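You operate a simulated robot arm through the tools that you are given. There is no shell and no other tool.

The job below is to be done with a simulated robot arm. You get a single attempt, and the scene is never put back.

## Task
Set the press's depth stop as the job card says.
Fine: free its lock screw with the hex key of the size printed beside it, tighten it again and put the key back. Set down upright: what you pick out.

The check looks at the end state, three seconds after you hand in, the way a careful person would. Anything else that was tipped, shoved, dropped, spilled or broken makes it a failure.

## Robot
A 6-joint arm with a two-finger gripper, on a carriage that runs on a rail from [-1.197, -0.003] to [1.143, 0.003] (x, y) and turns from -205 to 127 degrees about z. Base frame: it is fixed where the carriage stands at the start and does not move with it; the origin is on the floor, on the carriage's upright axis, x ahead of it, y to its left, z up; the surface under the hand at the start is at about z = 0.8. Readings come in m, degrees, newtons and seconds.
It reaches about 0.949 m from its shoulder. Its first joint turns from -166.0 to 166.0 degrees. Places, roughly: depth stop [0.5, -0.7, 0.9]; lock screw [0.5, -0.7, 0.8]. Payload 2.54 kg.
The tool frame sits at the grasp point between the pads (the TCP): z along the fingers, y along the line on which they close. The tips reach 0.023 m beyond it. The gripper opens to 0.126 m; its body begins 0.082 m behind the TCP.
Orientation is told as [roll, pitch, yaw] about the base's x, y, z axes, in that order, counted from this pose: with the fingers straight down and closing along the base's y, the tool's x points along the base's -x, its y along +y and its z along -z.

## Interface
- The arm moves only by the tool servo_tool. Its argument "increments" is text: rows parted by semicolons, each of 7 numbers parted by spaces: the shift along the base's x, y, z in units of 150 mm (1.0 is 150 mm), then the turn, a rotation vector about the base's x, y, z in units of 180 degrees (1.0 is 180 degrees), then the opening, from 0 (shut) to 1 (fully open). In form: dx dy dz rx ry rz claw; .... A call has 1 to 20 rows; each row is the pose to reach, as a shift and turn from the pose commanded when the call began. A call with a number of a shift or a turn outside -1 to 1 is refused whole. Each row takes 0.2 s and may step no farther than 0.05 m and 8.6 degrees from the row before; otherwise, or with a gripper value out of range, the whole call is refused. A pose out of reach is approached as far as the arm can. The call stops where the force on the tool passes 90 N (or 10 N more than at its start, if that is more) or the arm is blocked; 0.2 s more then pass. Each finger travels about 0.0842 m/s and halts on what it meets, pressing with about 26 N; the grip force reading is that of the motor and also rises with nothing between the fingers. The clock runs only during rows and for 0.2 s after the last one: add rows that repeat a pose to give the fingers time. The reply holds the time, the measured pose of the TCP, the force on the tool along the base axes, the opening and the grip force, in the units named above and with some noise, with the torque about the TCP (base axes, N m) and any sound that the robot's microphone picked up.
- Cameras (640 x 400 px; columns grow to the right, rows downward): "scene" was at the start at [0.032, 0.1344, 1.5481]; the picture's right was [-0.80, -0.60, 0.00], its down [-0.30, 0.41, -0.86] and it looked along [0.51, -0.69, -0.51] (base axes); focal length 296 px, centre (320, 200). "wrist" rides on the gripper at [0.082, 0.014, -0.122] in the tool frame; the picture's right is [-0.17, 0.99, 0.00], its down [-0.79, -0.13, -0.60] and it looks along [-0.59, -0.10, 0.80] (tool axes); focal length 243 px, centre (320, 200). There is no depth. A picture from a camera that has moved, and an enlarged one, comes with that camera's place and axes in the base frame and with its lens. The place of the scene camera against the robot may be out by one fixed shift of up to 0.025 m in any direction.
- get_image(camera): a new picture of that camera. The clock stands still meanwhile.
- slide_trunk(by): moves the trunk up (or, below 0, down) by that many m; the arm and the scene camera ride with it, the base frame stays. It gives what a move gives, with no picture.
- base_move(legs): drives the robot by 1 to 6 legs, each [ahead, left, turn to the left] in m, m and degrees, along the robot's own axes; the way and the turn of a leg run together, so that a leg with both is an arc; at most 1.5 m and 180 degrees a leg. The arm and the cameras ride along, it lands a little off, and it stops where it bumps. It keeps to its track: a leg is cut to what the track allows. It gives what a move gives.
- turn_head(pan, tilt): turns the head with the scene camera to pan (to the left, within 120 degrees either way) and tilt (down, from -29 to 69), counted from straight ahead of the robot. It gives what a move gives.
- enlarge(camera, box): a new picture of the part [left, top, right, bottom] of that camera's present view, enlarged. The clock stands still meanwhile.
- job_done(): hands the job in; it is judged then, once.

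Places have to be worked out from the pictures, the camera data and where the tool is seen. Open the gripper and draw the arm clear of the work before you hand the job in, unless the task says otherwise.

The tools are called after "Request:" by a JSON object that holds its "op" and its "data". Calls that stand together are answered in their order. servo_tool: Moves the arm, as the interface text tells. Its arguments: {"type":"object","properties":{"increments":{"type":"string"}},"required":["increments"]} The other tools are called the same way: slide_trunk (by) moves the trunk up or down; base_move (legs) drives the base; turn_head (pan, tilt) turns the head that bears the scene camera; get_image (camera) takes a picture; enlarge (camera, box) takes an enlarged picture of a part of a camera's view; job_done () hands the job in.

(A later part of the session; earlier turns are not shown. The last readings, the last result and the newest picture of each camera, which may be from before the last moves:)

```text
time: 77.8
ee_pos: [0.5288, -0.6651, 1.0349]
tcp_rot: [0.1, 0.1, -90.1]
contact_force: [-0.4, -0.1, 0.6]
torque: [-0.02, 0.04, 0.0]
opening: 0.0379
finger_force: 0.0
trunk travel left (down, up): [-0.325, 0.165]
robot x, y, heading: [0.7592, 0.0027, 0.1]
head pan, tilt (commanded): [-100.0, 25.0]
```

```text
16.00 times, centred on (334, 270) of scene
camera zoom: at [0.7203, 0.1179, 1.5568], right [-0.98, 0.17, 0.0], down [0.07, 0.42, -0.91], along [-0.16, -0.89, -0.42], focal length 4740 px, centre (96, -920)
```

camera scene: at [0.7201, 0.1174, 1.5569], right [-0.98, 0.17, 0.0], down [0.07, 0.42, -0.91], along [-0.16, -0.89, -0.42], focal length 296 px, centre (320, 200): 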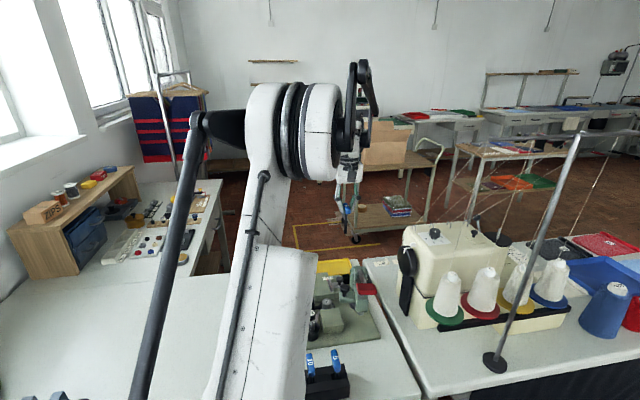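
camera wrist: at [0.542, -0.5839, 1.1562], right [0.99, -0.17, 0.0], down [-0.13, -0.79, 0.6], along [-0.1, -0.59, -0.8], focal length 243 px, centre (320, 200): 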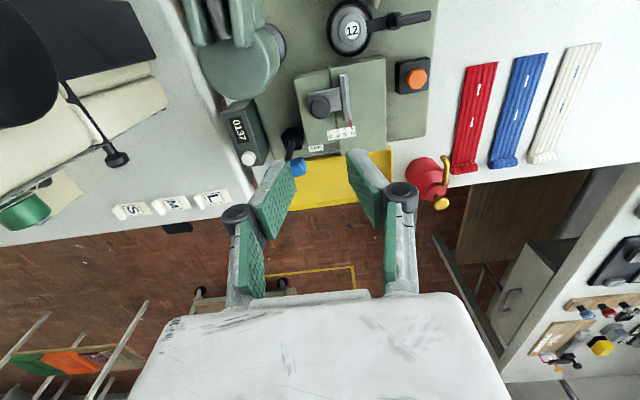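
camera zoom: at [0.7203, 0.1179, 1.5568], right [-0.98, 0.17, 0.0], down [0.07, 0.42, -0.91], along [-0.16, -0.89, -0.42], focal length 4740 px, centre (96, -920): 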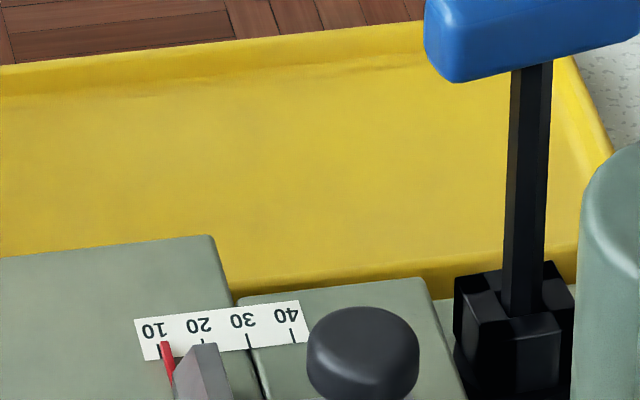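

From this view the pointer reads about 11.3, still ~1.3 mm short of 10. To avoid parallax I'll move the camera directly above the pointer in x and read again.

Request:
{"op": "servo_tool", "data": {"increments": "0.07 0 0 0 0 0 0.3; 0.14 0 0 0 0 0 0.3; 0.14 0 0 0 0 0 0.3; 0.14 0 0 0 0 0 0.3"}}

Request:
{"op": "enlarge", "data": {"camera": "wrist", "box": [300, 115, 332, 147]}}

Request:
{"op": "enlarge", "data": {"camera": "wrist", "box": [260, 70, 360, 150]}}

```text
time: 78.8
ee_pos: [0.5488, -0.6669, 1.0343]
tcp_rot: [0.1, 0.0, -90.1]
contact_force: [0.5, 0.8, -0.4]
torque: [0.02, 0.0, 0.04]
opening: 0.0378
finger_force: 0.1
trunk travel left (down, up): [-0.325, 0.165]
robot x, y, heading: [0.7557, 0.0009, -0.1]
head pan, tilt (commanded): [-100.0, 25.0]
```

```text
12.50 times, centred on (316, 131) of wrist
camera zoom: at [0.5635, -0.5845, 1.1557], right [0.99, -0.17, 0.0], down [-0.13, -0.79, 0.6], along [-0.1, -0.59, -0.8], focal length 3033 px, centre (370, 1062)
```

zoom: 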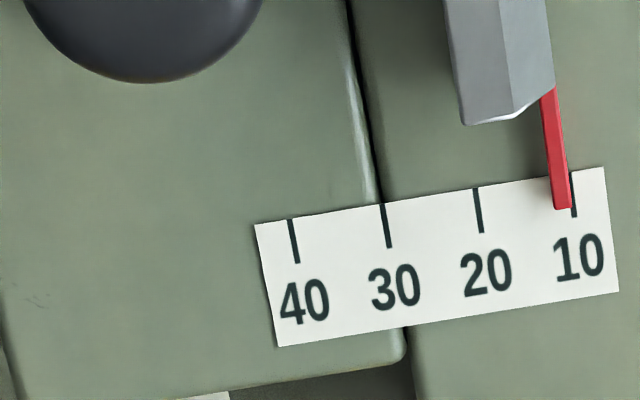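

```text
5.00 times, centred on (310, 110) of wrist
camera zoom: at [0.5635, -0.5845, 1.1557], right [0.99, -0.17, 0.0], down [-0.13, -0.79, 0.6], along [-0.1, -0.59, -0.8], focal length 1213 px, centre (370, 650)
```

zoom: 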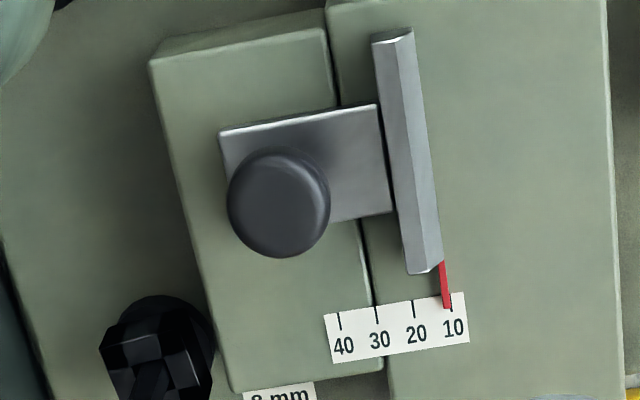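

Directly from above the reading is 11.4, so 1.4 mm more is needed. The press itself has not shifted. I'll descend with a 50 mm opening so that only the −x finger comes behind the knob, and push it gently in +x.

Request:
{"op": "servo_tool", "data": {"increments": "-0.062 0 0 0 0 0 0.4; -0.062 0 -0.25 0 0 0 0.4; -0.062 0 -0.5 0 0 0 0.4; -0.062 0 -0.75 0 0 0 0.4; -0.062 0 -0.93 0 0 0 0.4; -0.062 0 -1 0 0 0 0.4; -0.062 0 -1 0 0 0 0.4"}}

Request:
{"op": "enlarge", "data": {"camera": "wrist", "box": [240, 90, 420, 260]}}

Request:
{"op": "enlarge", "data": {"camera": "scene", "box": [320, 248, 360, 288]}}

```text
time: 80.5
ee_pos: [0.5413, -0.6657, 0.8831]
tcp_rot: [0.0, 0.1, -90.1]
contact_force: [-0.1, -0.2, -0.1]
torque: [0.0, -0.03, -0.06]
opening: 0.0503
finger_force: 0.1
trunk travel left (down, up): [-0.325, 0.165]
robot x, y, heading: [0.759, 0.0031, 0.1]
head pan, tilt (commanded): [-100.0, 25.0]
```

```text
2.35 times, centred on (330, 175) of wrist
camera zoom: at [0.5547, -0.5853, 1.0051], right [0.99, -0.17, 0.0], down [-0.13, -0.79, 0.6], along [-0.1, -0.59, -0.8], focal length 571 px, centre (296, 259)
```

zoom: 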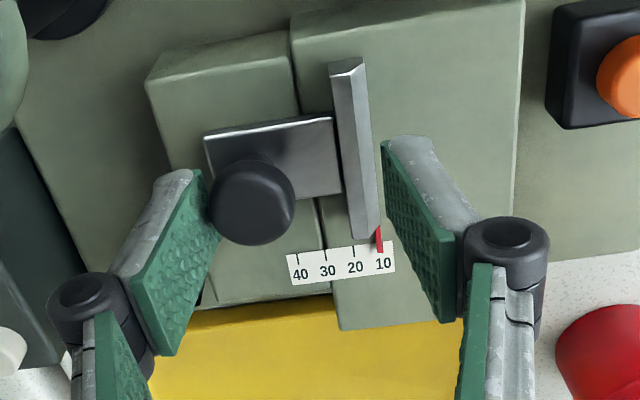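

```text
10.00 times, centred on (340, 268) of scene
camera zoom: at [0.7202, 0.1176, 1.5569], right [-0.98, 0.17, 0.0], down [0.07, 0.42, -0.91], along [-0.16, -0.89, -0.42], focal length 2962 px, centre (120, -480)
```

zoom: 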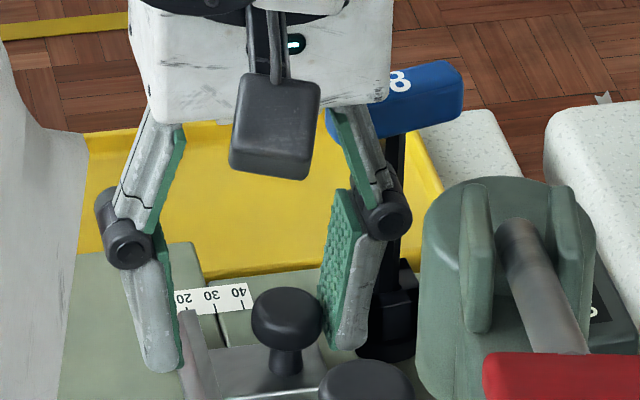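

Here the scale is visible between the fingers. I'll push +x in half-millimetre steps, 2 mm in all, and check force and reading.

Request:
{"op": "servo_tool", "data": {"increments": "0.0033 0 0 0 0 0 0.4; 0.0067 0 0 0 0 0 0.4; 0.01 0 0 0 0 0 0.4; 0.0133 0 0 0 0 0 0.4; 0.0133 0 0 0 0 0 0.4; 0.0133 0 0 0 0 0 0.4"}}

Request:
{"op": "enlarge", "data": {"camera": "wrist", "box": [315, 155, 360, 200]}}

Request:
{"op": "enlarge", "data": {"camera": "wrist", "box": [240, 90, 420, 260]}}

```text
time: 81.8
ee_pos: [0.5422, -0.6655, 0.8842]
tcp_rot: [0.0, 0.0, -90.1]
contact_force: [-0.7, 0.0, -0.3]
torque: [0.0, 0.01, -0.01]
opening: 0.0512
finger_force: 1.0
trunk travel left (down, up): [-0.325, 0.165]
robot x, y, heading: [0.7591, 0.0009, 0.1]
head pan, tilt (commanded): [-100.0, 25.0]
```

```text
8.89 times, centred on (338, 178) of wrist
camera zoom: at [0.5563, -0.5849, 1.0059], right [0.99, -0.17, 0.0], down [-0.13, -0.79, 0.6], along [-0.1, -0.59, -0.8], focal length 2157 px, centre (164, 400)
```

zoom: 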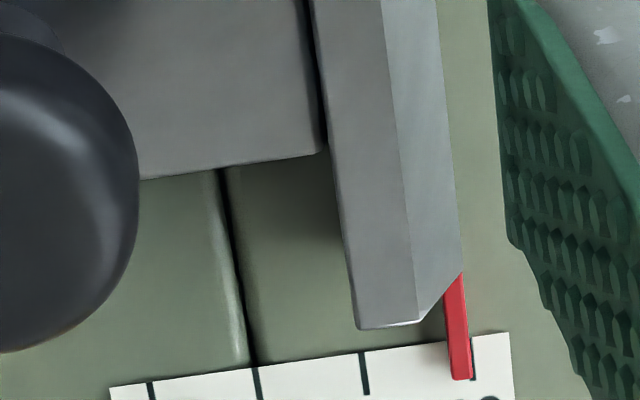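

```text
2.35 times, centred on (330, 175) of wrist
camera zoom: at [0.5563, -0.5849, 1.0059], right [0.99, -0.17, 0.0], down [-0.13, -0.79, 0.6], along [-0.1, -0.59, -0.8], focal length 571 px, centre (296, 259)
```

zoom: 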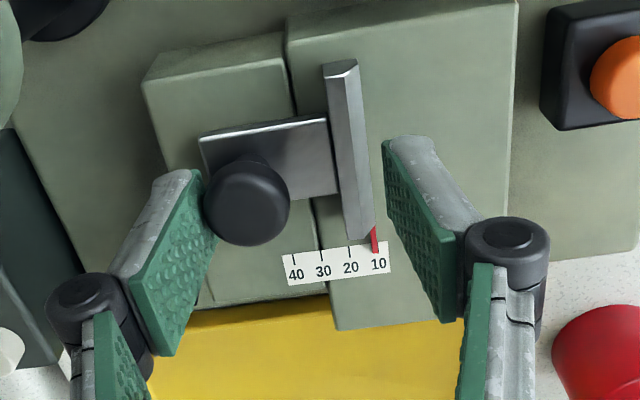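

The −x finger is now touching the knob (finger slightly deflected). I'll continue pushing 2 mm more.

Request:
{"op": "servo_tool", "data": {"increments": "0.0033 0 0 0 0 0 0.4; 0.0067 0 0 0 0 0 0.4; 0.01 0 0 0 0 0 0.4; 0.0133 0 0 0 0 0 0.4; 0.0133 0 0 0 0 0 0.4"}}

Request:
{"op": "enlarge", "data": {"camera": "wrist", "box": [315, 155, 360, 200]}}

```text
time: 83.0
ee_pos: [0.5443, -0.6658, 0.8844]
tcp_rot: [0.1, 0.0, -90.1]
contact_force: [-5.9, -1.7, 1.2]
torque: [0.0, 0.12, 0.03]
opening: 0.0539
finger_force: 2.8
trunk travel left (down, up): [-0.325, 0.165]
robot x, y, heading: [0.7584, 0.0031, 0.0]
head pan, tilt (commanded): [-100.0, 25.0]
```

```text
8.89 times, centred on (338, 178) of wrist
camera zoom: at [0.558, -0.5849, 1.0059], right [0.99, -0.17, 0.0], down [-0.13, -0.79, 0.6], along [-0.1, -0.59, -0.8], focal length 2157 px, centre (164, 400)
```

zoom: 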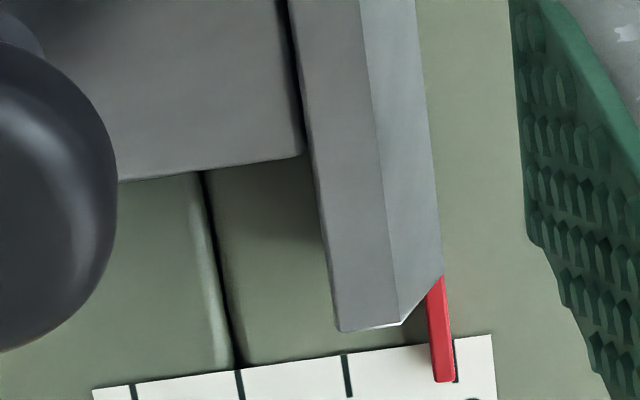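

The finger just yields (6 N) and the slide resists, as if the lock were gripping again. I'll retreat upward and inspect the lock screw's orientation closely.

Request:
{"op": "servo_tool", "data": {"increments": "-0.02 0 0 0 0 0 0.4; -0.02 0 0.2 0 0 0 0.4; -0.02 0 0.5 0 0 0 0.4; -0.02 0 0.8 0 0 0 0.4; -0.02 0 1 0 0 0 0.4; -0.02 0 1 0 0 0 0.4"}}

Request:
{"op": "enlarge", "data": {"camera": "scene", "box": [340, 262, 362, 284]}}

Request:
{"op": "enlarge", "data": {"camera": "wrist", "box": [240, 100, 310, 170]}}

Request:
{"op": "enlarge", "data": {"camera": "wrist", "box": [310, 110, 342, 142]}}

```text
time: 84.5
ee_pos: [0.5409, -0.6657, 1.0345]
tcp_rot: [0.2, 0.0, -90.1]
contact_force: [0.6, 0.4, -0.2]
torque: [-0.02, -0.01, -0.01]
opening: 0.0503
finger_force: 0.1
trunk travel left (down, up): [-0.325, 0.165]
robot x, y, heading: [0.7578, 0.0012, 0.2]
head pan, tilt (commanded): [-100.0, 25.0]
```

```text
16.00 times, centred on (351, 273) of scene
camera zoom: at [0.7203, 0.118, 1.5568], right [-0.98, 0.17, 0.0], down [0.07, 0.42, -0.91], along [-0.16, -0.89, -0.42], focal length 4740 px, centre (-176, -968)
```

zoom: 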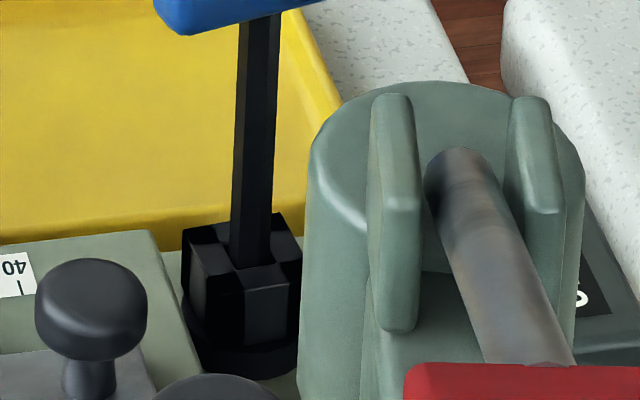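

```text
5.71 times, centred on (275, 135) of wrist
camera zoom: at [0.5553, -0.5844, 1.1565], right [0.99, -0.17, 0.0], down [-0.13, -0.79, 0.6], along [-0.1, -0.59, -0.8], focal length 1386 px, centre (577, 571)
```

zoom: 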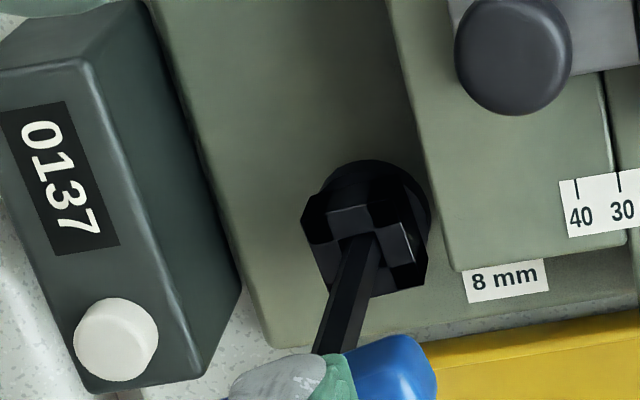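

```text
12.50 times, centred on (326, 126) of wrist
camera zoom: at [0.5553, -0.5844, 1.1565], right [0.99, -0.17, 0.0], down [-0.13, -0.79, 0.6], along [-0.1, -0.59, -0.8], focal length 3033 px, centre (245, 1125)
```

zoom: 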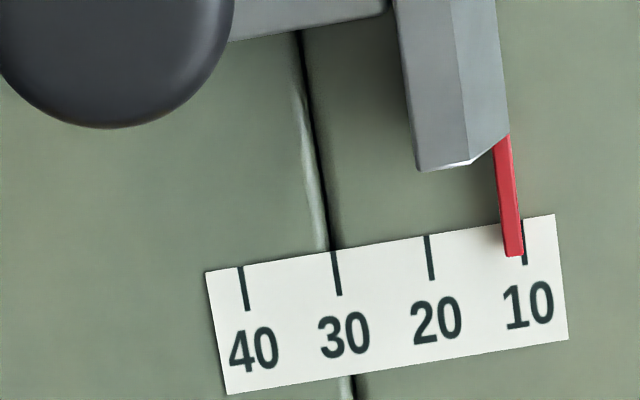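

The screw still sits at its open angle. I'll inspect the area around the fence and plate for something blocking the slide.

Request:
{"op": "enlarge", "data": {"camera": "wrist", "box": [280, 50, 380, 130]}}

Request:
{"op": "enlarge", "data": {"camera": "scene", "box": [320, 262, 352, 294]}}

```text
5.00 times, centred on (330, 90) of wrist
camera zoom: at [0.5553, -0.5844, 1.1565], right [0.99, -0.17, 0.0], down [-0.13, -0.79, 0.6], along [-0.1, -0.59, -0.8], focal length 1213 px, centre (270, 750)
```

zoom: 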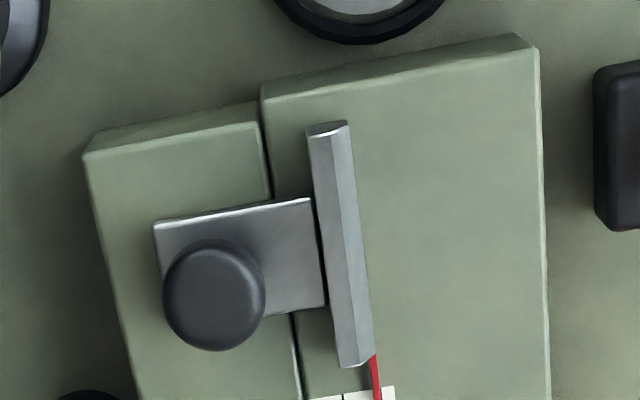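

```text
12.50 times, centred on (336, 278) of scene
camera zoom: at [0.7203, 0.118, 1.5568], right [-0.98, 0.17, 0.0], down [0.07, 0.42, -0.91], along [-0.16, -0.89, -0.42], focal length 3703 px, centre (120, -775)
```

zoom: 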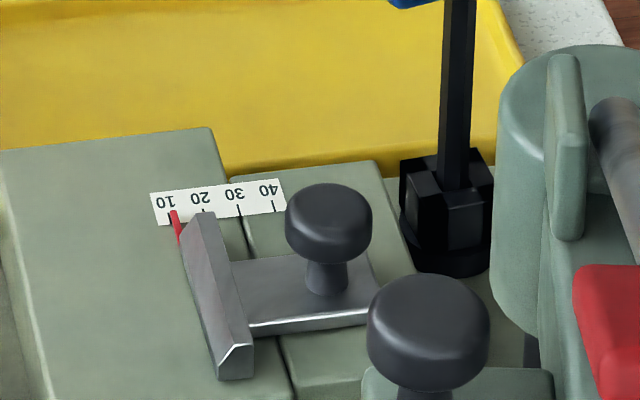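

Nothing blocks the fence visibly. I'll take hold of the knob again and test cautiously, first −1 mm then forward, reading the forces.

Request:
{"op": "servo_tool", "data": {"increments": "-0.0747 0 0 0 0 0 0.3; -0.0747 0 -0.25 0 0 0 0.3; -0.0747 0 -0.5 0 0 0 0.3; -0.0747 0 -0.75 0 0 0 0.3; -0.0747 0 -0.93 0 0 0 0.3; -0.0747 0 -1 0 0 0 0.3; -0.0747 0 -1 0 0 0 0.25; -0.0747 0 -1 0 0 0 0.2; -0.0747 0 -1 0 0 0 0.15; -0.0747 0 -1 0 0 0 0.1; -0.0747 0 -1 0 0 0 0.1"}}

Request:
{"op": "enlarge", "data": {"camera": "scene", "box": [320, 255, 352, 287]}}

```text
time: 86.8
ee_pos: [0.5291, -0.6662, 0.8841]
tcp_rot: [0.1, 0.0, -90.3]
contact_force: [-16.0, -1.8, -4.1]
torque: [-0.14, 0.26, 0.0]
opening: 0.0229
finger_force: 45.4
trunk travel left (down, up): [-0.325, 0.165]
robot x, y, heading: [0.7581, -0.0025, 0.3]
head pan, tilt (commanded): [-100.0, 25.0]
```

```text
12.50 times, centred on (336, 271) of scene
camera zoom: at [0.7189, 0.1173, 1.5569], right [-0.98, 0.17, 0.0], down [0.07, 0.42, -0.91], along [-0.16, -0.89, -0.42], focal length 3703 px, centre (120, -688)
```

zoom: 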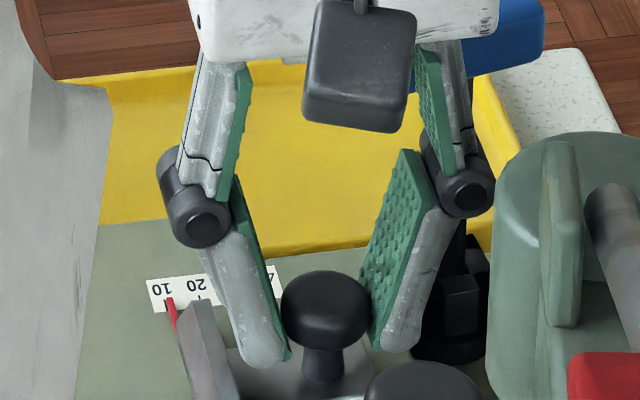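

The grip itself left −16 N in x, meaning that the slide resists being moved +x. I'll move −2 mm in x to see whether it's free the other way.

Request:
{"op": "servo_tool", "data": {"increments": "-0.0067 0 0 0 0 0 0.1; -0.0133 0 0 0 0 0 0.1; -0.0133 0 0 0 0 0 0.1; -0.0133 0 0 0 0 0 0.1"}}

Request:
{"op": "servo_tool", "data": {"increments": "-0.0067 0 0 0 0 0 0.1; -0.0133 0 0 0 0 0 0.1; -0.0133 0 0 0 0 0 0.1; -0.0133 0 0 0 0 0 0.1"}}

Request:
{"op": "enlarge", "data": {"camera": "scene", "box": [320, 255, 352, 287]}}

```text
time: 87.8
ee_pos: [0.5287, -0.6657, 0.8843]
tcp_rot: [0.1, 0.1, -90.1]
contact_force: [-1.1, 10.9, -17.7]
torque: [0.11, -0.06, 0.04]
opening: 0.0229
finger_force: 45.1
trunk travel left (down, up): [-0.325, 0.165]
robot x, y, heading: [0.7594, -0.0004, -0.3]
head pan, tilt (commanded): [-100.0, 25.0]
```

```text
time: 88.8
ee_pos: [0.5258, -0.6661, 0.8839]
tcp_rot: [0.2, 0.1, -90.1]
contact_force: [-0.1, 20.3, -29.5]
torque: [0.4, -0.03, -0.03]
opening: 0.023
finger_force: 45.1
trunk travel left (down, up): [-0.325, 0.165]
robot x, y, heading: [0.7591, -0.0007, 0.4]
head pan, tilt (commanded): [-100.0, 25.0]
```

```text
12.50 times, centred on (336, 271) of scene
camera zoom: at [0.7196, 0.1173, 1.5568], right [-0.98, 0.17, 0.0], down [0.07, 0.42, -0.91], along [-0.16, -0.89, -0.42], focal length 3703 px, centre (120, -688)
```

zoom: 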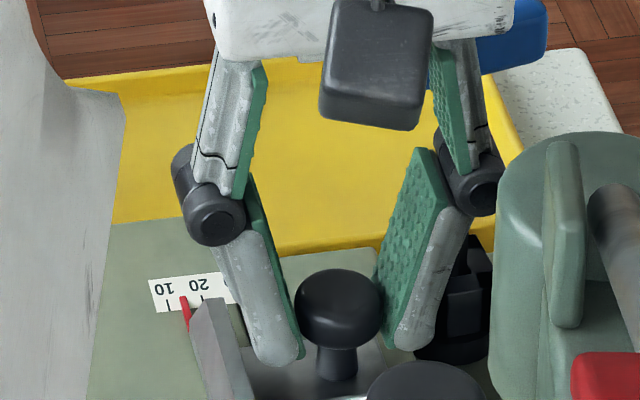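

The slide moves freely in −x (now ~14). I'll try again in +x in small steps while watching where the force sets in.

Request:
{"op": "servo_tool", "data": {"increments": "0.005 0 0 0 0 0 0.1; 0.01 0 0 0 0 0 0.1; 0.0133 0 0 0 0 0 0.1; 0.0133 0 0 0 0 0 0.1"}}

Request:
{"op": "enlarge", "data": {"camera": "scene", "box": [320, 255, 352, 287]}}

Request:
{"op": "servo_tool", "data": {"increments": "0.005 0 0 0 0 0 0.1; 0.01 0 0 0 0 0 0.1; 0.0133 0 0 0 0 0 0.1; 0.0133 0 0 0 0 0 0.1"}}

Request:
{"op": "enlarge", "data": {"camera": "scene", "box": [320, 255, 352, 287]}}

```text
time: 89.8
ee_pos: [0.5275, -0.6653, 0.883]
tcp_rot: [0.2, 0.1, -90.2]
contact_force: [-0.1, 28.2, -35.1]
torque: [0.5, 0.01, 0.02]
opening: 0.023
finger_force: 45.2
trunk travel left (down, up): [-0.325, 0.165]
robot x, y, heading: [0.759, 0.0025, 0.3]
head pan, tilt (commanded): [-100.0, 25.0]
```

```text
12.50 times, centred on (336, 271) of scene
camera zoom: at [0.7195, 0.1175, 1.5568], right [-0.98, 0.17, 0.0], down [0.07, 0.42, -0.91], along [-0.16, -0.89, -0.42], focal length 3703 px, centre (120, -688)
```

zoom: 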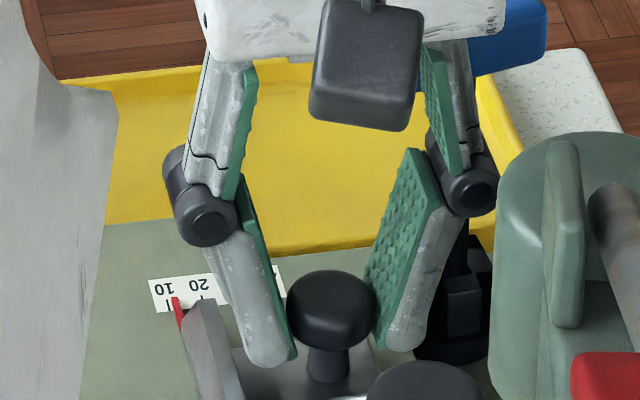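

```text
time: 90.8
ee_pos: [0.5292, -0.6666, 0.8847]
tcp_rot: [0.1, 0.1, -90.1]
contact_force: [-5.1, 33.3, -38.9]
torque: [0.73, 0.11, -0.02]
opening: 0.023
finger_force: 44.9
trunk travel left (down, up): [-0.325, 0.165]
robot x, y, heading: [0.7635, 0.0031, 0.0]
head pan, tilt (commanded): [-100.0, 25.0]
```

```text
12.50 times, centred on (336, 271) of scene
camera zoom: at [0.7189, 0.1175, 1.5568], right [-0.98, 0.17, 0.0], down [0.07, 0.42, -0.91], along [-0.16, -0.89, -0.42], focal length 3703 px, centre (120, -688)
```

zoom: 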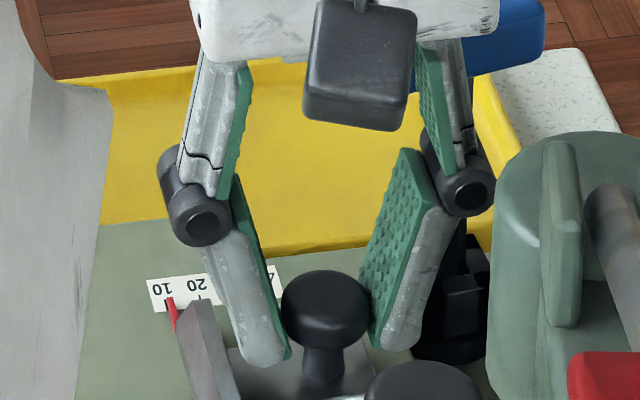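

Side loads built up from the grip (y 33 N, z −39 N), which confuses things. I'll release, rise, and look again before pushing with closed, rigid fingers from the −x side.

Request:
{"op": "servo_tool", "data": {"increments": "0 0 0 0 0 0 0.2; 0 0 0 0 0 0 0.3; 0 0 0 0 0 0 0.3; 0 0 0.2 0 0 0 0.3; 0 0 0.5 0 0 0 0.3; 0 0 0.8 0 0 0 0.2; 0 0 1 0 0 0 0; 0 0 1 0 0 0 0; 0 0 1 0 0 0 0"}}

Request:
{"op": "enlarge", "data": {"camera": "wrist", "box": [310, 110, 350, 150]}}

Request:
{"op": "enlarge", "data": {"camera": "scene", "box": [310, 240, 380, 310]}}

```text
time: 92.8
ee_pos: [0.5319, -0.6658, 1.0347]
tcp_rot: [0.1, 0.0, -90.0]
contact_force: [-0.2, -0.3, 0.5]
torque: [0.02, -0.01, -0.04]
opening: 0.0002
finger_force: 25.8
trunk travel left (down, up): [-0.325, 0.165]
robot x, y, heading: [0.763, 0.0006, 0.1]
head pan, tilt (commanded): [-100.0, 25.0]
```

```text
10.00 times, centred on (330, 130) of wrist
camera zoom: at [0.5448, -0.5845, 1.1561], right [0.99, -0.17, 0.0], down [-0.13, -0.79, 0.6], along [-0.1, -0.59, -0.8], focal length 2426 px, centre (220, 900)
```

zoom: 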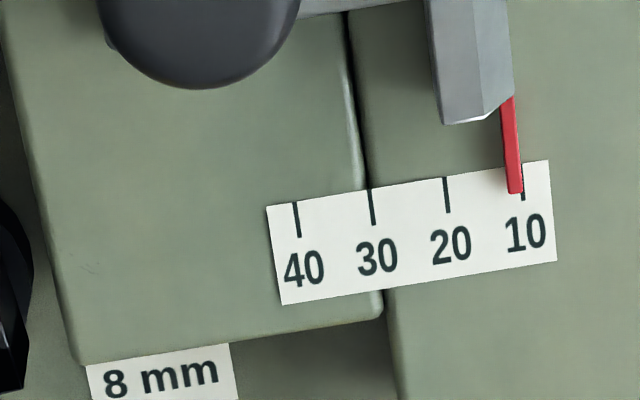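

```text
5.71 times, centred on (345, 275) of scene
camera zoom: at [0.7202, 0.1175, 1.5569], right [-0.98, 0.17, 0.0], down [0.07, 0.42, -0.91], along [-0.16, -0.89, -0.42], focal length 1693 px, centre (177, -229)
```

zoom: 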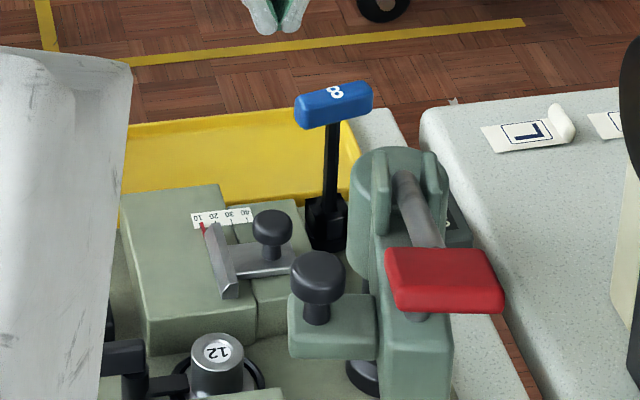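

The reading is again 11.4 — a repeatable stop, so something obstructs the slide. I'll examine the slide region at high zoom for a hidden object.

Request:
{"op": "enlarge", "data": {"camera": "scene", "box": [322, 262, 338, 278]}}

Request:
{"op": "enlarge", "data": {"camera": "scene", "box": [330, 270, 350, 290]}}

Request:
{"op": "enlarge", "data": {"camera": "wrist", "box": [290, 70, 340, 120]}}

```text
16.00 times, centred on (330, 270) of scene
camera zoom: at [0.7202, 0.1175, 1.5569], right [-0.98, 0.17, 0.0], down [0.07, 0.42, -0.91], along [-0.16, -0.89, -0.42], focal length 4740 px, centre (160, -920)
```

zoom: 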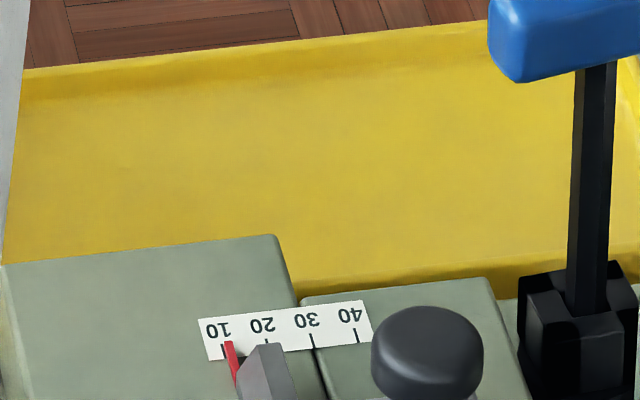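

```text
16.00 times, centred on (340, 280) of scene
camera zoom: at [0.7202, 0.1175, 1.5569], right [-0.98, 0.17, 0.0], down [0.07, 0.42, -0.91], along [-0.16, -0.89, -0.42], focal length 4740 px, centre (0, -1080)
```

zoom: 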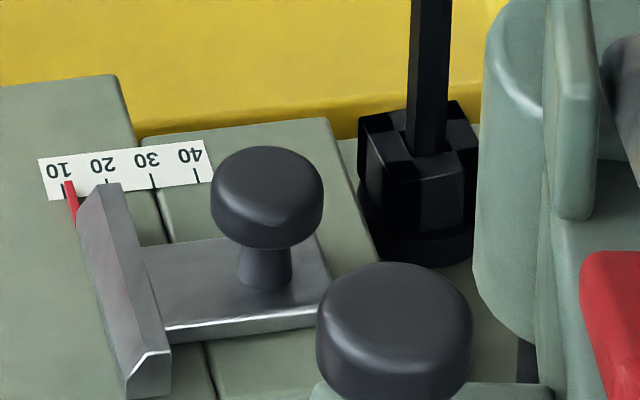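

```text
8.00 times, centred on (315, 95) of wrist
camera zoom: at [0.5448, -0.5845, 1.1561], right [0.99, -0.17, 0.0], down [-0.13, -0.79, 0.6], along [-0.1, -0.59, -0.8], focal length 1941 px, centre (360, 1040)
```

zoom: 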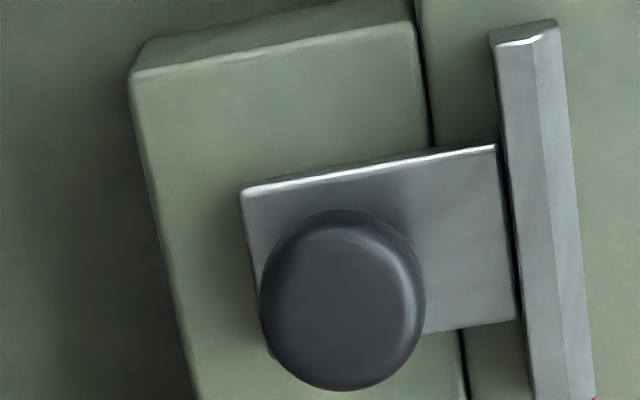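

I still see no obstacle from these angles. I'll turn the hand to yaw −180° so the wrist camera looks from the +x side at the fence.

Request:
{"op": "servo_tool", "data": {"increments": "0 0 0.05 0 0 -0.045 0.3; 0 0 0.1 0 0 -0.09 0.3; 0 0 0.1 0 0 -0.135 0.3; 0.05 0 0.1 0 0 -0.18 0.3; 0.1 0 0.1 0 0 -0.225 0.3; 0.15 0 0.1 0 0 -0.27 0.3; 0.2 0 0.1 0 0 -0.315 0.3; 0.25 0 0.1 0 0 -0.36 0.3; 0.3 0 0.1 0 0 -0.405 0.3; 0.35 0 0.1 0 0 -0.45 0.3; 0.35 0 0.1 0 0 -0.49 0.3; 0.35 0 0.1 0 0 -0.49 0.3"}}

Request:
{"op": "get_image", "data": {"camera": "wrist"}}

Request:
{"op": "enlarge", "data": {"camera": "wrist", "box": [250, 80, 390, 180]}}

```text
time: 95.5
ee_pos: [0.5833, -0.6669, 1.0489]
tcp_rot: [0.1, 0.0, -178.4]
contact_force: [0.0, 0.6, 0.1]
torque: [0.01, 0.01, -0.02]
opening: 0.0379
finger_force: 0.1
trunk travel left (down, up): [-0.325, 0.165]
robot x, y, heading: [0.7599, 0.0014, 0.5]
head pan, tilt (commanded): [-100.0, 25.0]
```

```text
taken
camera wrist: at [0.6656, -0.6783, 1.1713], right [-0.14, -0.99, 0.0], down [-0.79, 0.11, 0.6], along [-0.59, 0.08, -0.8], focal length 243 px, centre (320, 200)
```

wrist: 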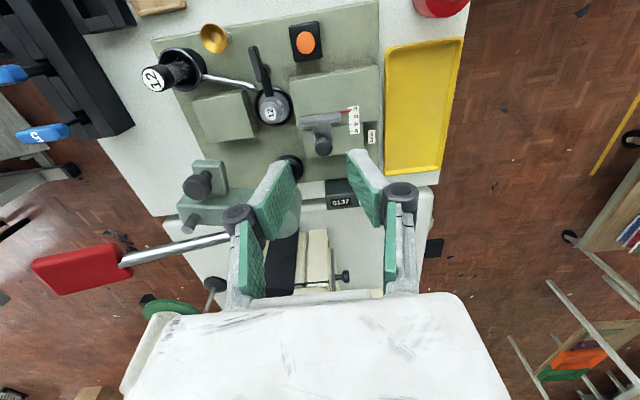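

```text
4.00 times, centred on (320, 130) of wrist
camera zoom: at [0.6656, -0.6783, 1.1713], right [-0.14, -0.99, 0.0], down [-0.79, 0.11, 0.6], along [-0.59, 0.08, -0.8], focal length 970 px, centre (320, 480)
```

zoom: 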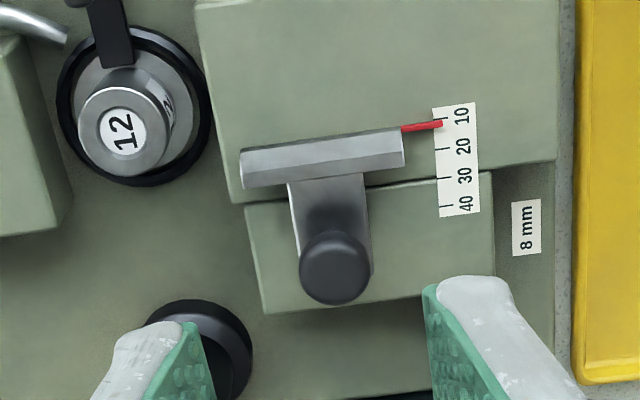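

Nothing lies in front of the fence. I'll zoom in on the pointer from this side to cross-check the reading.

Request:
{"op": "enlarge", "data": {"camera": "wrist", "box": [335, 98, 365, 138]}}

Request:
{"op": "enlarge", "data": {"camera": "wrist", "box": [295, 108, 355, 158]}}

```text
10.00 times, centred on (350, 118) of wrist
camera zoom: at [0.6656, -0.6783, 1.1713], right [-0.14, -0.99, 0.0], down [-0.79, 0.11, 0.6], along [-0.59, 0.08, -0.8], focal length 2426 px, centre (20, 1020)
```

zoom: 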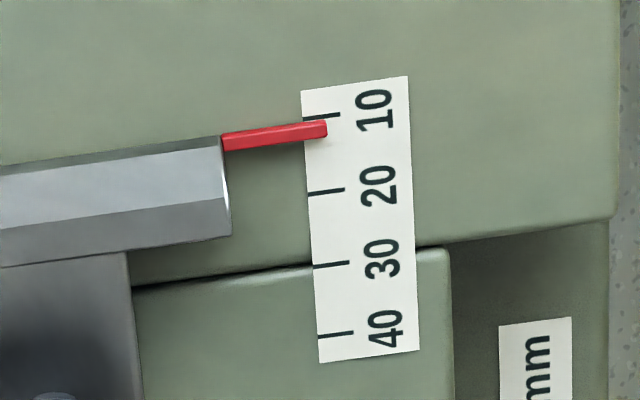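

```text
8.00 times, centred on (325, 133) of wrist
camera zoom: at [0.6656, -0.6783, 1.1713], right [-0.14, -0.99, 0.0], down [-0.79, 0.11, 0.6], along [-0.59, 0.08, -0.8], focal length 1941 px, centre (280, 736)
```

zoom: 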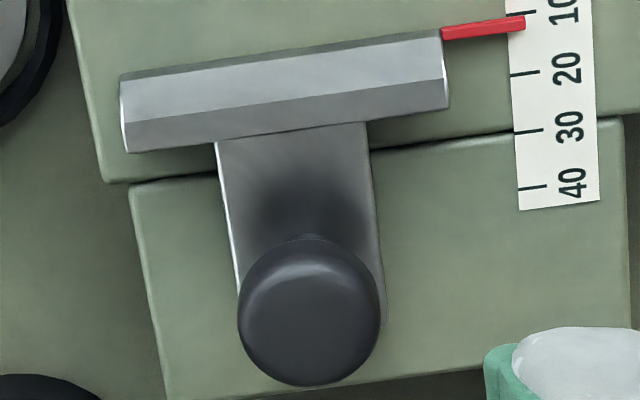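

From here the reading is again 11.4 and nothing blocks the fence. I'll go back to yaw −90°, take the knob slightly higher (at its equator) and push with more force, step by step.

Request:
{"op": "servo_tool", "data": {"increments": "-0.03 0 0 0 0 0.045 0.3; -0.06 0 0 0 0 0.09 0.3; -0.09 0 0 0 0 0.135 0.3; -0.12 0 0 0 0 0.18 0.3; -0.16 0 0 0 0 0.225 0.3; -0.2 0 0 0 0 0.27 0.3; -0.24 0 0 0 0 0.315 0.3; -0.28 0 0 0 0 0.36 0.3; -0.32 0 0 0 0 0.405 0.3; -0.35 0 0 0 0 0.45 0.3; -0.37 0 0 0 0 0.491 0.3; -0.37 0 0 0 0 0.491 0.3"}}

Request:
{"op": "enlarge", "data": {"camera": "wrist", "box": [250, 60, 390, 160]}}

```text
time: 98.0
ee_pos: [0.5275, -0.6673, 1.0492]
tcp_rot: [0.1, 0.0, -89.8]
contact_force: [0.3, -0.7, -0.1]
torque: [-0.01, 0.01, -0.04]
opening: 0.038
finger_force: 0.1
trunk travel left (down, up): [-0.325, 0.165]
robot x, y, heading: [0.7554, 0.0019, -0.0]
head pan, tilt (commanded): [-100.0, 25.0]
```

```text
4.00 times, centred on (320, 110) of wrist
camera zoom: at [0.5406, -0.5852, 1.171], right [0.99, -0.16, 0.0], down [-0.13, -0.79, 0.6], along [-0.1, -0.59, -0.8], focal length 970 px, centre (320, 560)
```

zoom: 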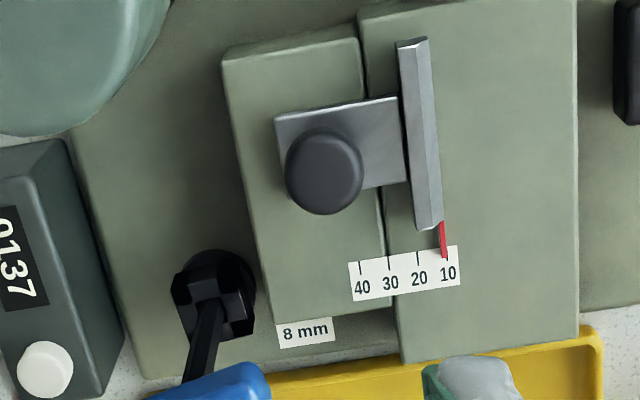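

The knob is at about (0.5283, −0.6655). I'll descend centered on it, 4 mm higher than before, and close.

Request:
{"op": "servo_tool", "data": {"increments": "0.005 0.012 -0.25 0 0 0 0.3; 0.005 0.012 -0.5 0 0 0 0.3; 0.005 0.012 -0.75 0 0 0 0.3; 0.005 0.012 -0.95 0 0 0 0.3; 0.005 0.012 -1 0 0 0 0.3"}}

Request:
{"op": "servo_tool", "data": {"increments": "0 0 -0.04 0 0 0 0.3; 0 0 -0.075 0 0 0 0.3; 0 0 -0.075 0 0 0 0.25; 0 0 -0.075 0 0 0 0.2; 0 0 -0.075 0 0 0 0.15; 0 0 -0.075 0 0 0 0.1; 0 0 -0.075 0 0 0 0.1"}}

Request:
{"op": "enlarge", "data": {"camera": "scene", "box": [320, 255, 352, 287]}}

```text
time: 99.2
ee_pos: [0.5275, -0.665, 0.8987]
tcp_rot: [0.1, 0.0, -89.9]
contact_force: [0.3, 0.3, -0.5]
torque: [0.01, 0.0, 0.0]
opening: 0.0377
finger_force: 0.0
trunk travel left (down, up): [-0.325, 0.165]
robot x, y, heading: [0.7568, 0.0004, -0.1]
head pan, tilt (commanded): [-100.0, 25.0]
```

```text
time: 100.8
ee_pos: [0.5287, -0.6637, 0.8879]
tcp_rot: [0.1, 0.0, -89.9]
contact_force: [0.2, 0.3, -2.5]
torque: [-0.09, -0.02, 0.0]
opening: 0.024
finger_force: 44.7
trunk travel left (down, up): [-0.325, 0.165]
robot x, y, heading: [0.7598, 0.0012, 0.2]
head pan, tilt (commanded): [-100.0, 25.0]
```

```text
12.50 times, centred on (336, 271) of scene
camera zoom: at [0.7203, 0.1176, 1.5569], right [-0.98, 0.17, 0.0], down [0.07, 0.42, -0.91], along [-0.16, -0.89, -0.42], focal length 3703 px, centre (120, -688)
```

zoom: 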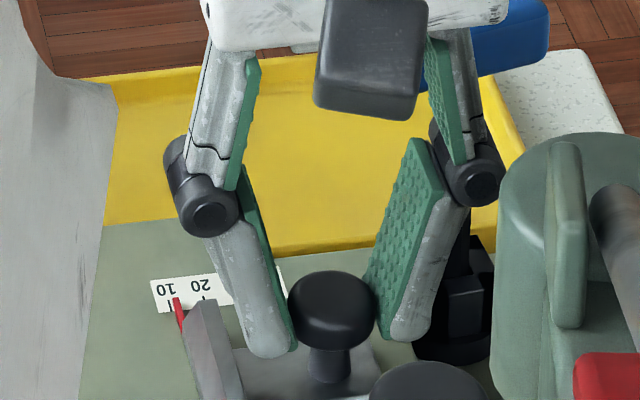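

Good grip with negligible side loads. Now +1.5 mm in x with a hold, then I look at force and pointer.

Request:
{"op": "servo_tool", "data": {"increments": "0.005 0 0 0 0 0 0.1; 0.01 0 0 0 0 0 0.1; 0.01 0 0 0 0 0 0.1; 0.01 0 0 0 0 0 0.1; 0.01 0 0 0 0 0 0.1"}}

Request:
{"op": "enlarge", "data": {"camera": "scene", "box": [320, 255, 352, 287]}}

```text
time: 102.0
ee_pos: [0.5288, -0.6646, 0.8883]
tcp_rot: [0.0, 0.0, -89.9]
contact_force: [-10.5, -11.3, 13.1]
torque: [-0.13, 0.26, -0.03]
opening: 0.0239
finger_force: 44.7
trunk travel left (down, up): [-0.325, 0.165]
robot x, y, heading: [0.7626, 0.0006, 0.2]
head pan, tilt (commanded): [-100.0, 25.0]
```

```text
12.50 times, centred on (336, 271) of scene
camera zoom: at [0.7197, 0.1177, 1.557], right [-0.98, 0.17, 0.0], down [0.07, 0.42, -0.91], along [-0.16, -0.89, -0.42], focal length 3703 px, centre (120, -688)
```

zoom: 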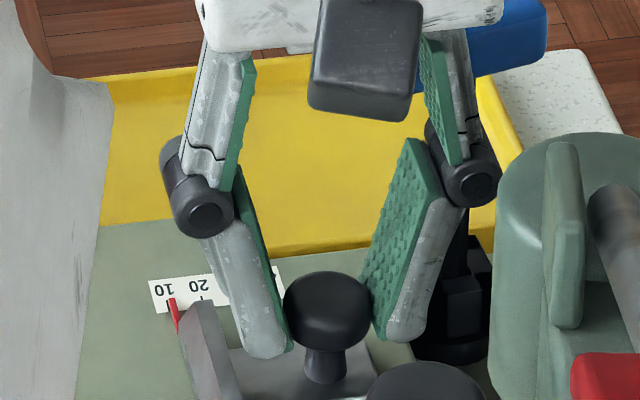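

It resists at ~10 N again. I'll go on pushing 2.5 mm more in small steps to see whether it gives.

Request:
{"op": "servo_tool", "data": {"increments": "0.0033 0 0 0 0 0 0.1; 0.0067 0 0 0 0 0 0.1; 0.01 0 0 0 0 0 0.1; 0.0133 0 0 0 0 0 0.1; 0.0167 0 0 0 0 0 0.1; 0.0167 0 0 0 0 0 0.1; 0.0167 0 0 0 0 0 0.1"}}

Request:
{"op": "enlarge", "data": {"camera": "scene", "box": [320, 255, 352, 287]}}

```text
time: 103.7
ee_pos: [0.529, -0.6636, 0.888]
tcp_rot: [0.0, -0.2, -90.0]
contact_force: [-43.7, -28.7, 37.8]
torque: [0.27, 1.07, 0.08]
opening: 0.0243
finger_force: 45.1
trunk travel left (down, up): [-0.325, 0.165]
robot x, y, heading: [0.7565, 0.0018, -0.1]
head pan, tilt (commanded): [-100.0, 25.0]
```

```text
12.50 times, centred on (336, 271) of scene
camera zoom: at [0.7178, 0.118, 1.557], right [-0.98, 0.17, 0.0], down [0.07, 0.42, -0.91], along [-0.16, -0.89, -0.42], focal length 3703 px, centre (120, -688)
```

zoom: 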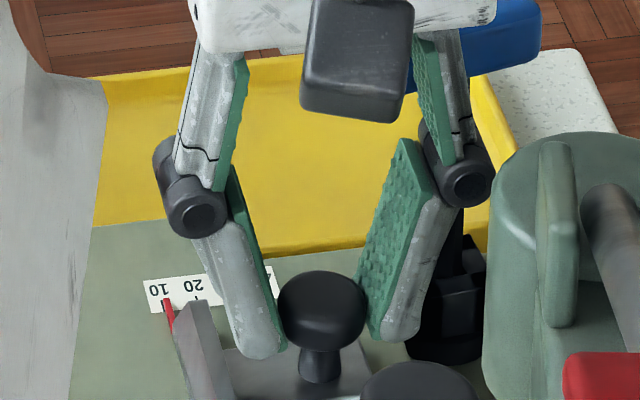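

It holds hard against 44 N, so this is a firm stop; I back off at once. Next I'll drag the slide −x to uncover what lies beneath the plate and fence.

Request:
{"op": "servo_tool", "data": {"increments": "-0.01 0 0 0 0 0 0.1; -0.02 0 0 0 0 0 0.1; -0.03 0 0 0 0 0 0.1; -0.04 0 0 0 0 0 0.1; -0.05 0 0 0 0 0 0.1; -0.06 0 0 0 0 0 0.1; -0.07 0 0 0 0 0 0.1; -0.07 0 0 0 0 0 0.1"}}

Request:
{"op": "enlarge", "data": {"camera": "scene", "box": [320, 255, 352, 287]}}

```text
time: 105.5
ee_pos: [0.5219, -0.664, 0.8878]
tcp_rot: [0.0, 0.0, -90.0]
contact_force: [-0.1, -14.0, 20.6]
torque: [0.41, -0.1, 0.22]
opening: 0.0239
finger_force: 44.9
trunk travel left (down, up): [-0.325, 0.165]
robot x, y, heading: [0.7573, 0.0014, 0.2]
head pan, tilt (commanded): [-100.0, 25.0]
```

```text
12.50 times, centred on (336, 271) of scene
camera zoom: at [0.7207, 0.118, 1.5569], right [-0.98, 0.17, 0.0], down [0.07, 0.42, -0.91], along [-0.16, -0.89, -0.42], focal length 3703 px, centre (120, -688)
```

zoom: 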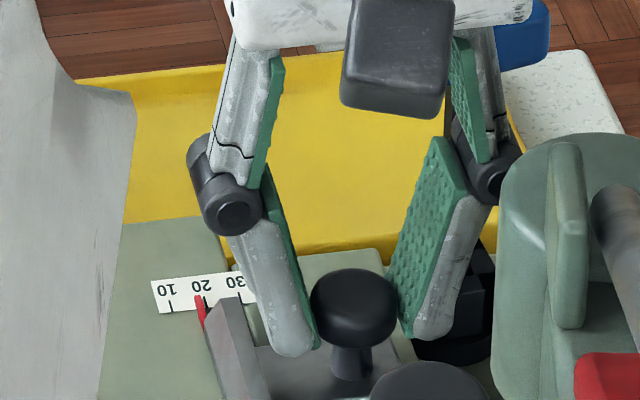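

It slides back freely to ~18. I'll release, rise, and inspect the strip that has been uncovered.

Request:
{"op": "servo_tool", "data": {"increments": "0 0 0 0 0 0 0.2; 0 0 0 0 0 0 0.3; 0 0 0 0 0 0 0.3; 0 0 0.2 0 0 0 0.3; 0 0 0.5 0 0 0 0.3; 0 0 0.8 0 0 0 0.3; 0 0 1 0 0 0 0.3; 0 0 1 0 0 0 0.3"}}

Request:
{"op": "enlarge", "data": {"camera": "wrist", "box": [290, 60, 370, 140]}}

Request:
{"op": "enlarge", "data": {"camera": "scene", "box": [322, 262, 350, 290]}}

```text
time: 107.2
ee_pos: [0.5211, -0.6636, 1.0386]
tcp_rot: [0.2, 0.0, -90.0]
contact_force: [0.5, 0.7, 0.3]
torque: [-0.01, 0.01, -0.01]
opening: 0.038
finger_force: 0.0
trunk travel left (down, up): [-0.325, 0.165]
robot x, y, heading: [0.7565, -0.0003, 0.1]
head pan, tilt (commanded): [-100.0, 25.0]
```

```text
5.00 times, centred on (330, 100) of wrist
camera zoom: at [0.5355, -0.5824, 1.1602], right [0.99, -0.16, 0.0], down [-0.13, -0.79, 0.6], along [-0.1, -0.59, -0.8], focal length 1213 px, centre (270, 700)
```

zoom: 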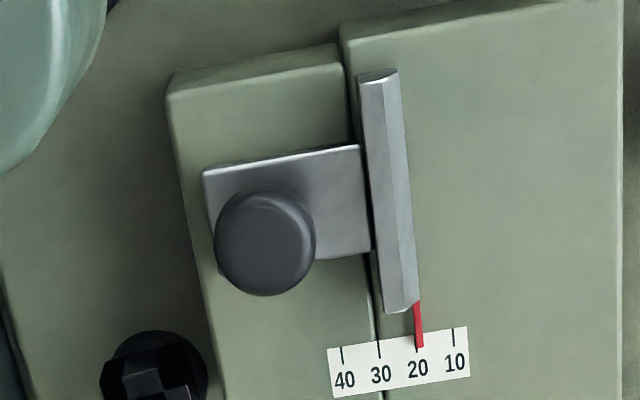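

```text
14.29 times, centred on (336, 276) of scene
camera zoom: at [0.7203, 0.118, 1.5568], right [-0.98, 0.17, 0.0], down [0.07, 0.42, -0.91], along [-0.16, -0.89, -0.42], focal length 4232 px, centre (91, -886)
```

zoom: 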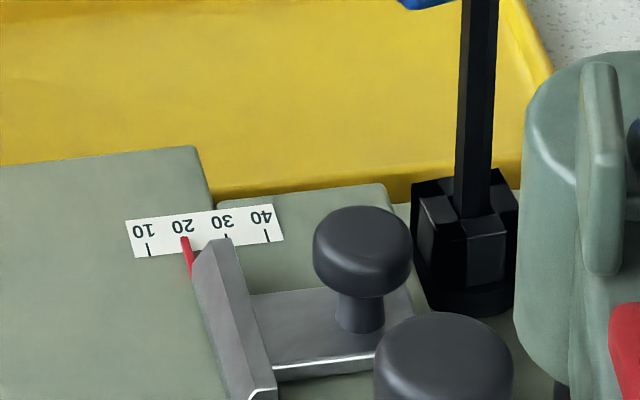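

Nothing is hidden there either. The travel from start to stop was almost exactly 10 mm and the pointer's +x edge is flush with the fence face, so the stop may be the scale's own end at 10 (range 10–40). To verify, I'll push the slide with closed fingers toward 40 and see whether the total travel is 30 mm.

Request:
{"op": "servo_tool", "data": {"increments": "0.1 -0.016 0 0 0 0 0.1; 0.21 -0.016 0 0 0 0 0; 0.21 -0.016 0 0 0 0 0; 0.21 -0.016 -0.25 0 0 0 0; 0.21 -0.016 -0.5 0 0 0 0; 0.21 -0.016 -0.75 0 0 0 0; 0.21 -0.016 -0.95 0 0 0 0; 0.21 -0.016 -1 0 0 0 0; 0.21 -0.016 -1 0 0 0 0"}}

Request:
{"op": "enlarge", "data": {"camera": "wrist", "box": [240, 90, 400, 230]}}

Request:
{"op": "enlarge", "data": {"camera": "scene", "box": [315, 250, 355, 290]}}

```text
time: 109.2
ee_pos: [0.5536, -0.6674, 0.8866]
tcp_rot: [0.1, -0.1, -89.9]
contact_force: [0.1, -0.2, 0.3]
torque: [-0.01, 0.0, 0.01]
opening: 0.0
finger_force: 26.0
trunk travel left (down, up): [-0.325, 0.165]
robot x, y, heading: [0.7628, 0.0013, -0.0]
head pan, tilt (commanded): [-100.0, 25.0]
```

```text
2.86 times, centred on (320, 160) of wrist
camera zoom: at [0.5675, -0.5856, 1.0095], right [0.99, -0.16, 0.0], down [-0.13, -0.79, 0.6], along [-0.1, -0.59, -0.8], focal length 693 px, centre (320, 314)
```

zoom: 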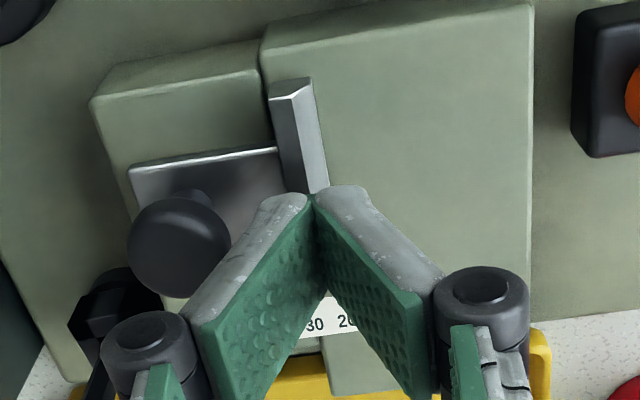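

```text
10.00 times, centred on (335, 270) of scene
camera zoom: at [0.7202, 0.1177, 1.5569], right [-0.98, 0.17, 0.0], down [0.07, 0.42, -0.91], along [-0.16, -0.89, -0.42], focal length 2962 px, centre (170, -500)
```

zoom: 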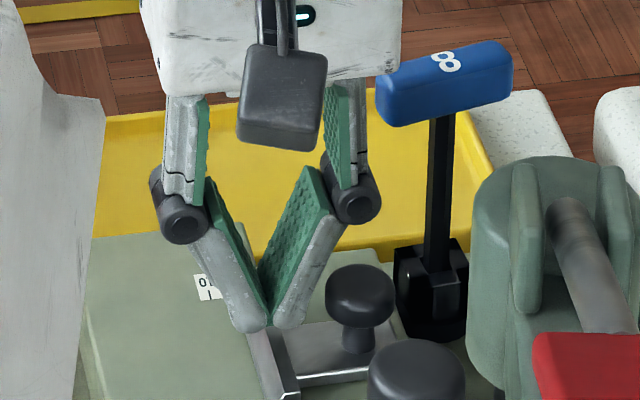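

The closed fingers are on the +x side of the knob. I push −x in 3 mm steps, 27 mm first.

Request:
{"op": "servo_tool", "data": {"increments": "-0.02 0 0 0 0 0 0; -0.04 0 0 0 0 0 0; -0.06 0 0 0 0 0 0; -0.08 0 0 0 0 0 0; -0.1 0 0 0 0 0 0; -0.12 0 0 0 0 0 0; -0.14 0 0 0 0 0 0; -0.16 0 0 0 0 0 0; -0.18 0 0 0 0 0 0; -0.18 0 0 0 0 0 0"}}

Request:
{"op": "enlarge", "data": {"camera": "scene", "box": [315, 250, 355, 290]}}

```text
time: 111.5
ee_pos: [0.5271, -0.6677, 0.8876]
tcp_rot: [0.0, 0.0, -89.9]
contact_force: [-0.2, -0.1, -0.8]
torque: [-0.02, 0.05, -0.01]
opening: 0.0
finger_force: 26.2
trunk travel left (down, up): [-0.325, 0.165]
robot x, y, heading: [0.7577, 0.0064, 0.1]
head pan, tilt (commanded): [-100.0, 25.0]
```

```text
10.00 times, centred on (335, 270) of scene
camera zoom: at [0.7202, 0.1177, 1.5569], right [-0.98, 0.17, 0.0], down [0.07, 0.42, -0.91], along [-0.16, -0.89, -0.42], focal length 2962 px, centre (170, -500)
```

zoom: 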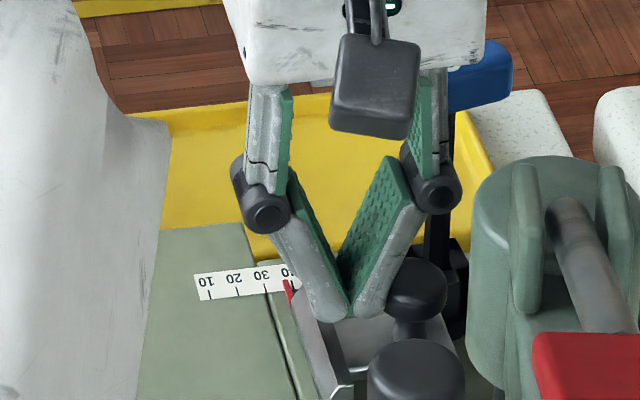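

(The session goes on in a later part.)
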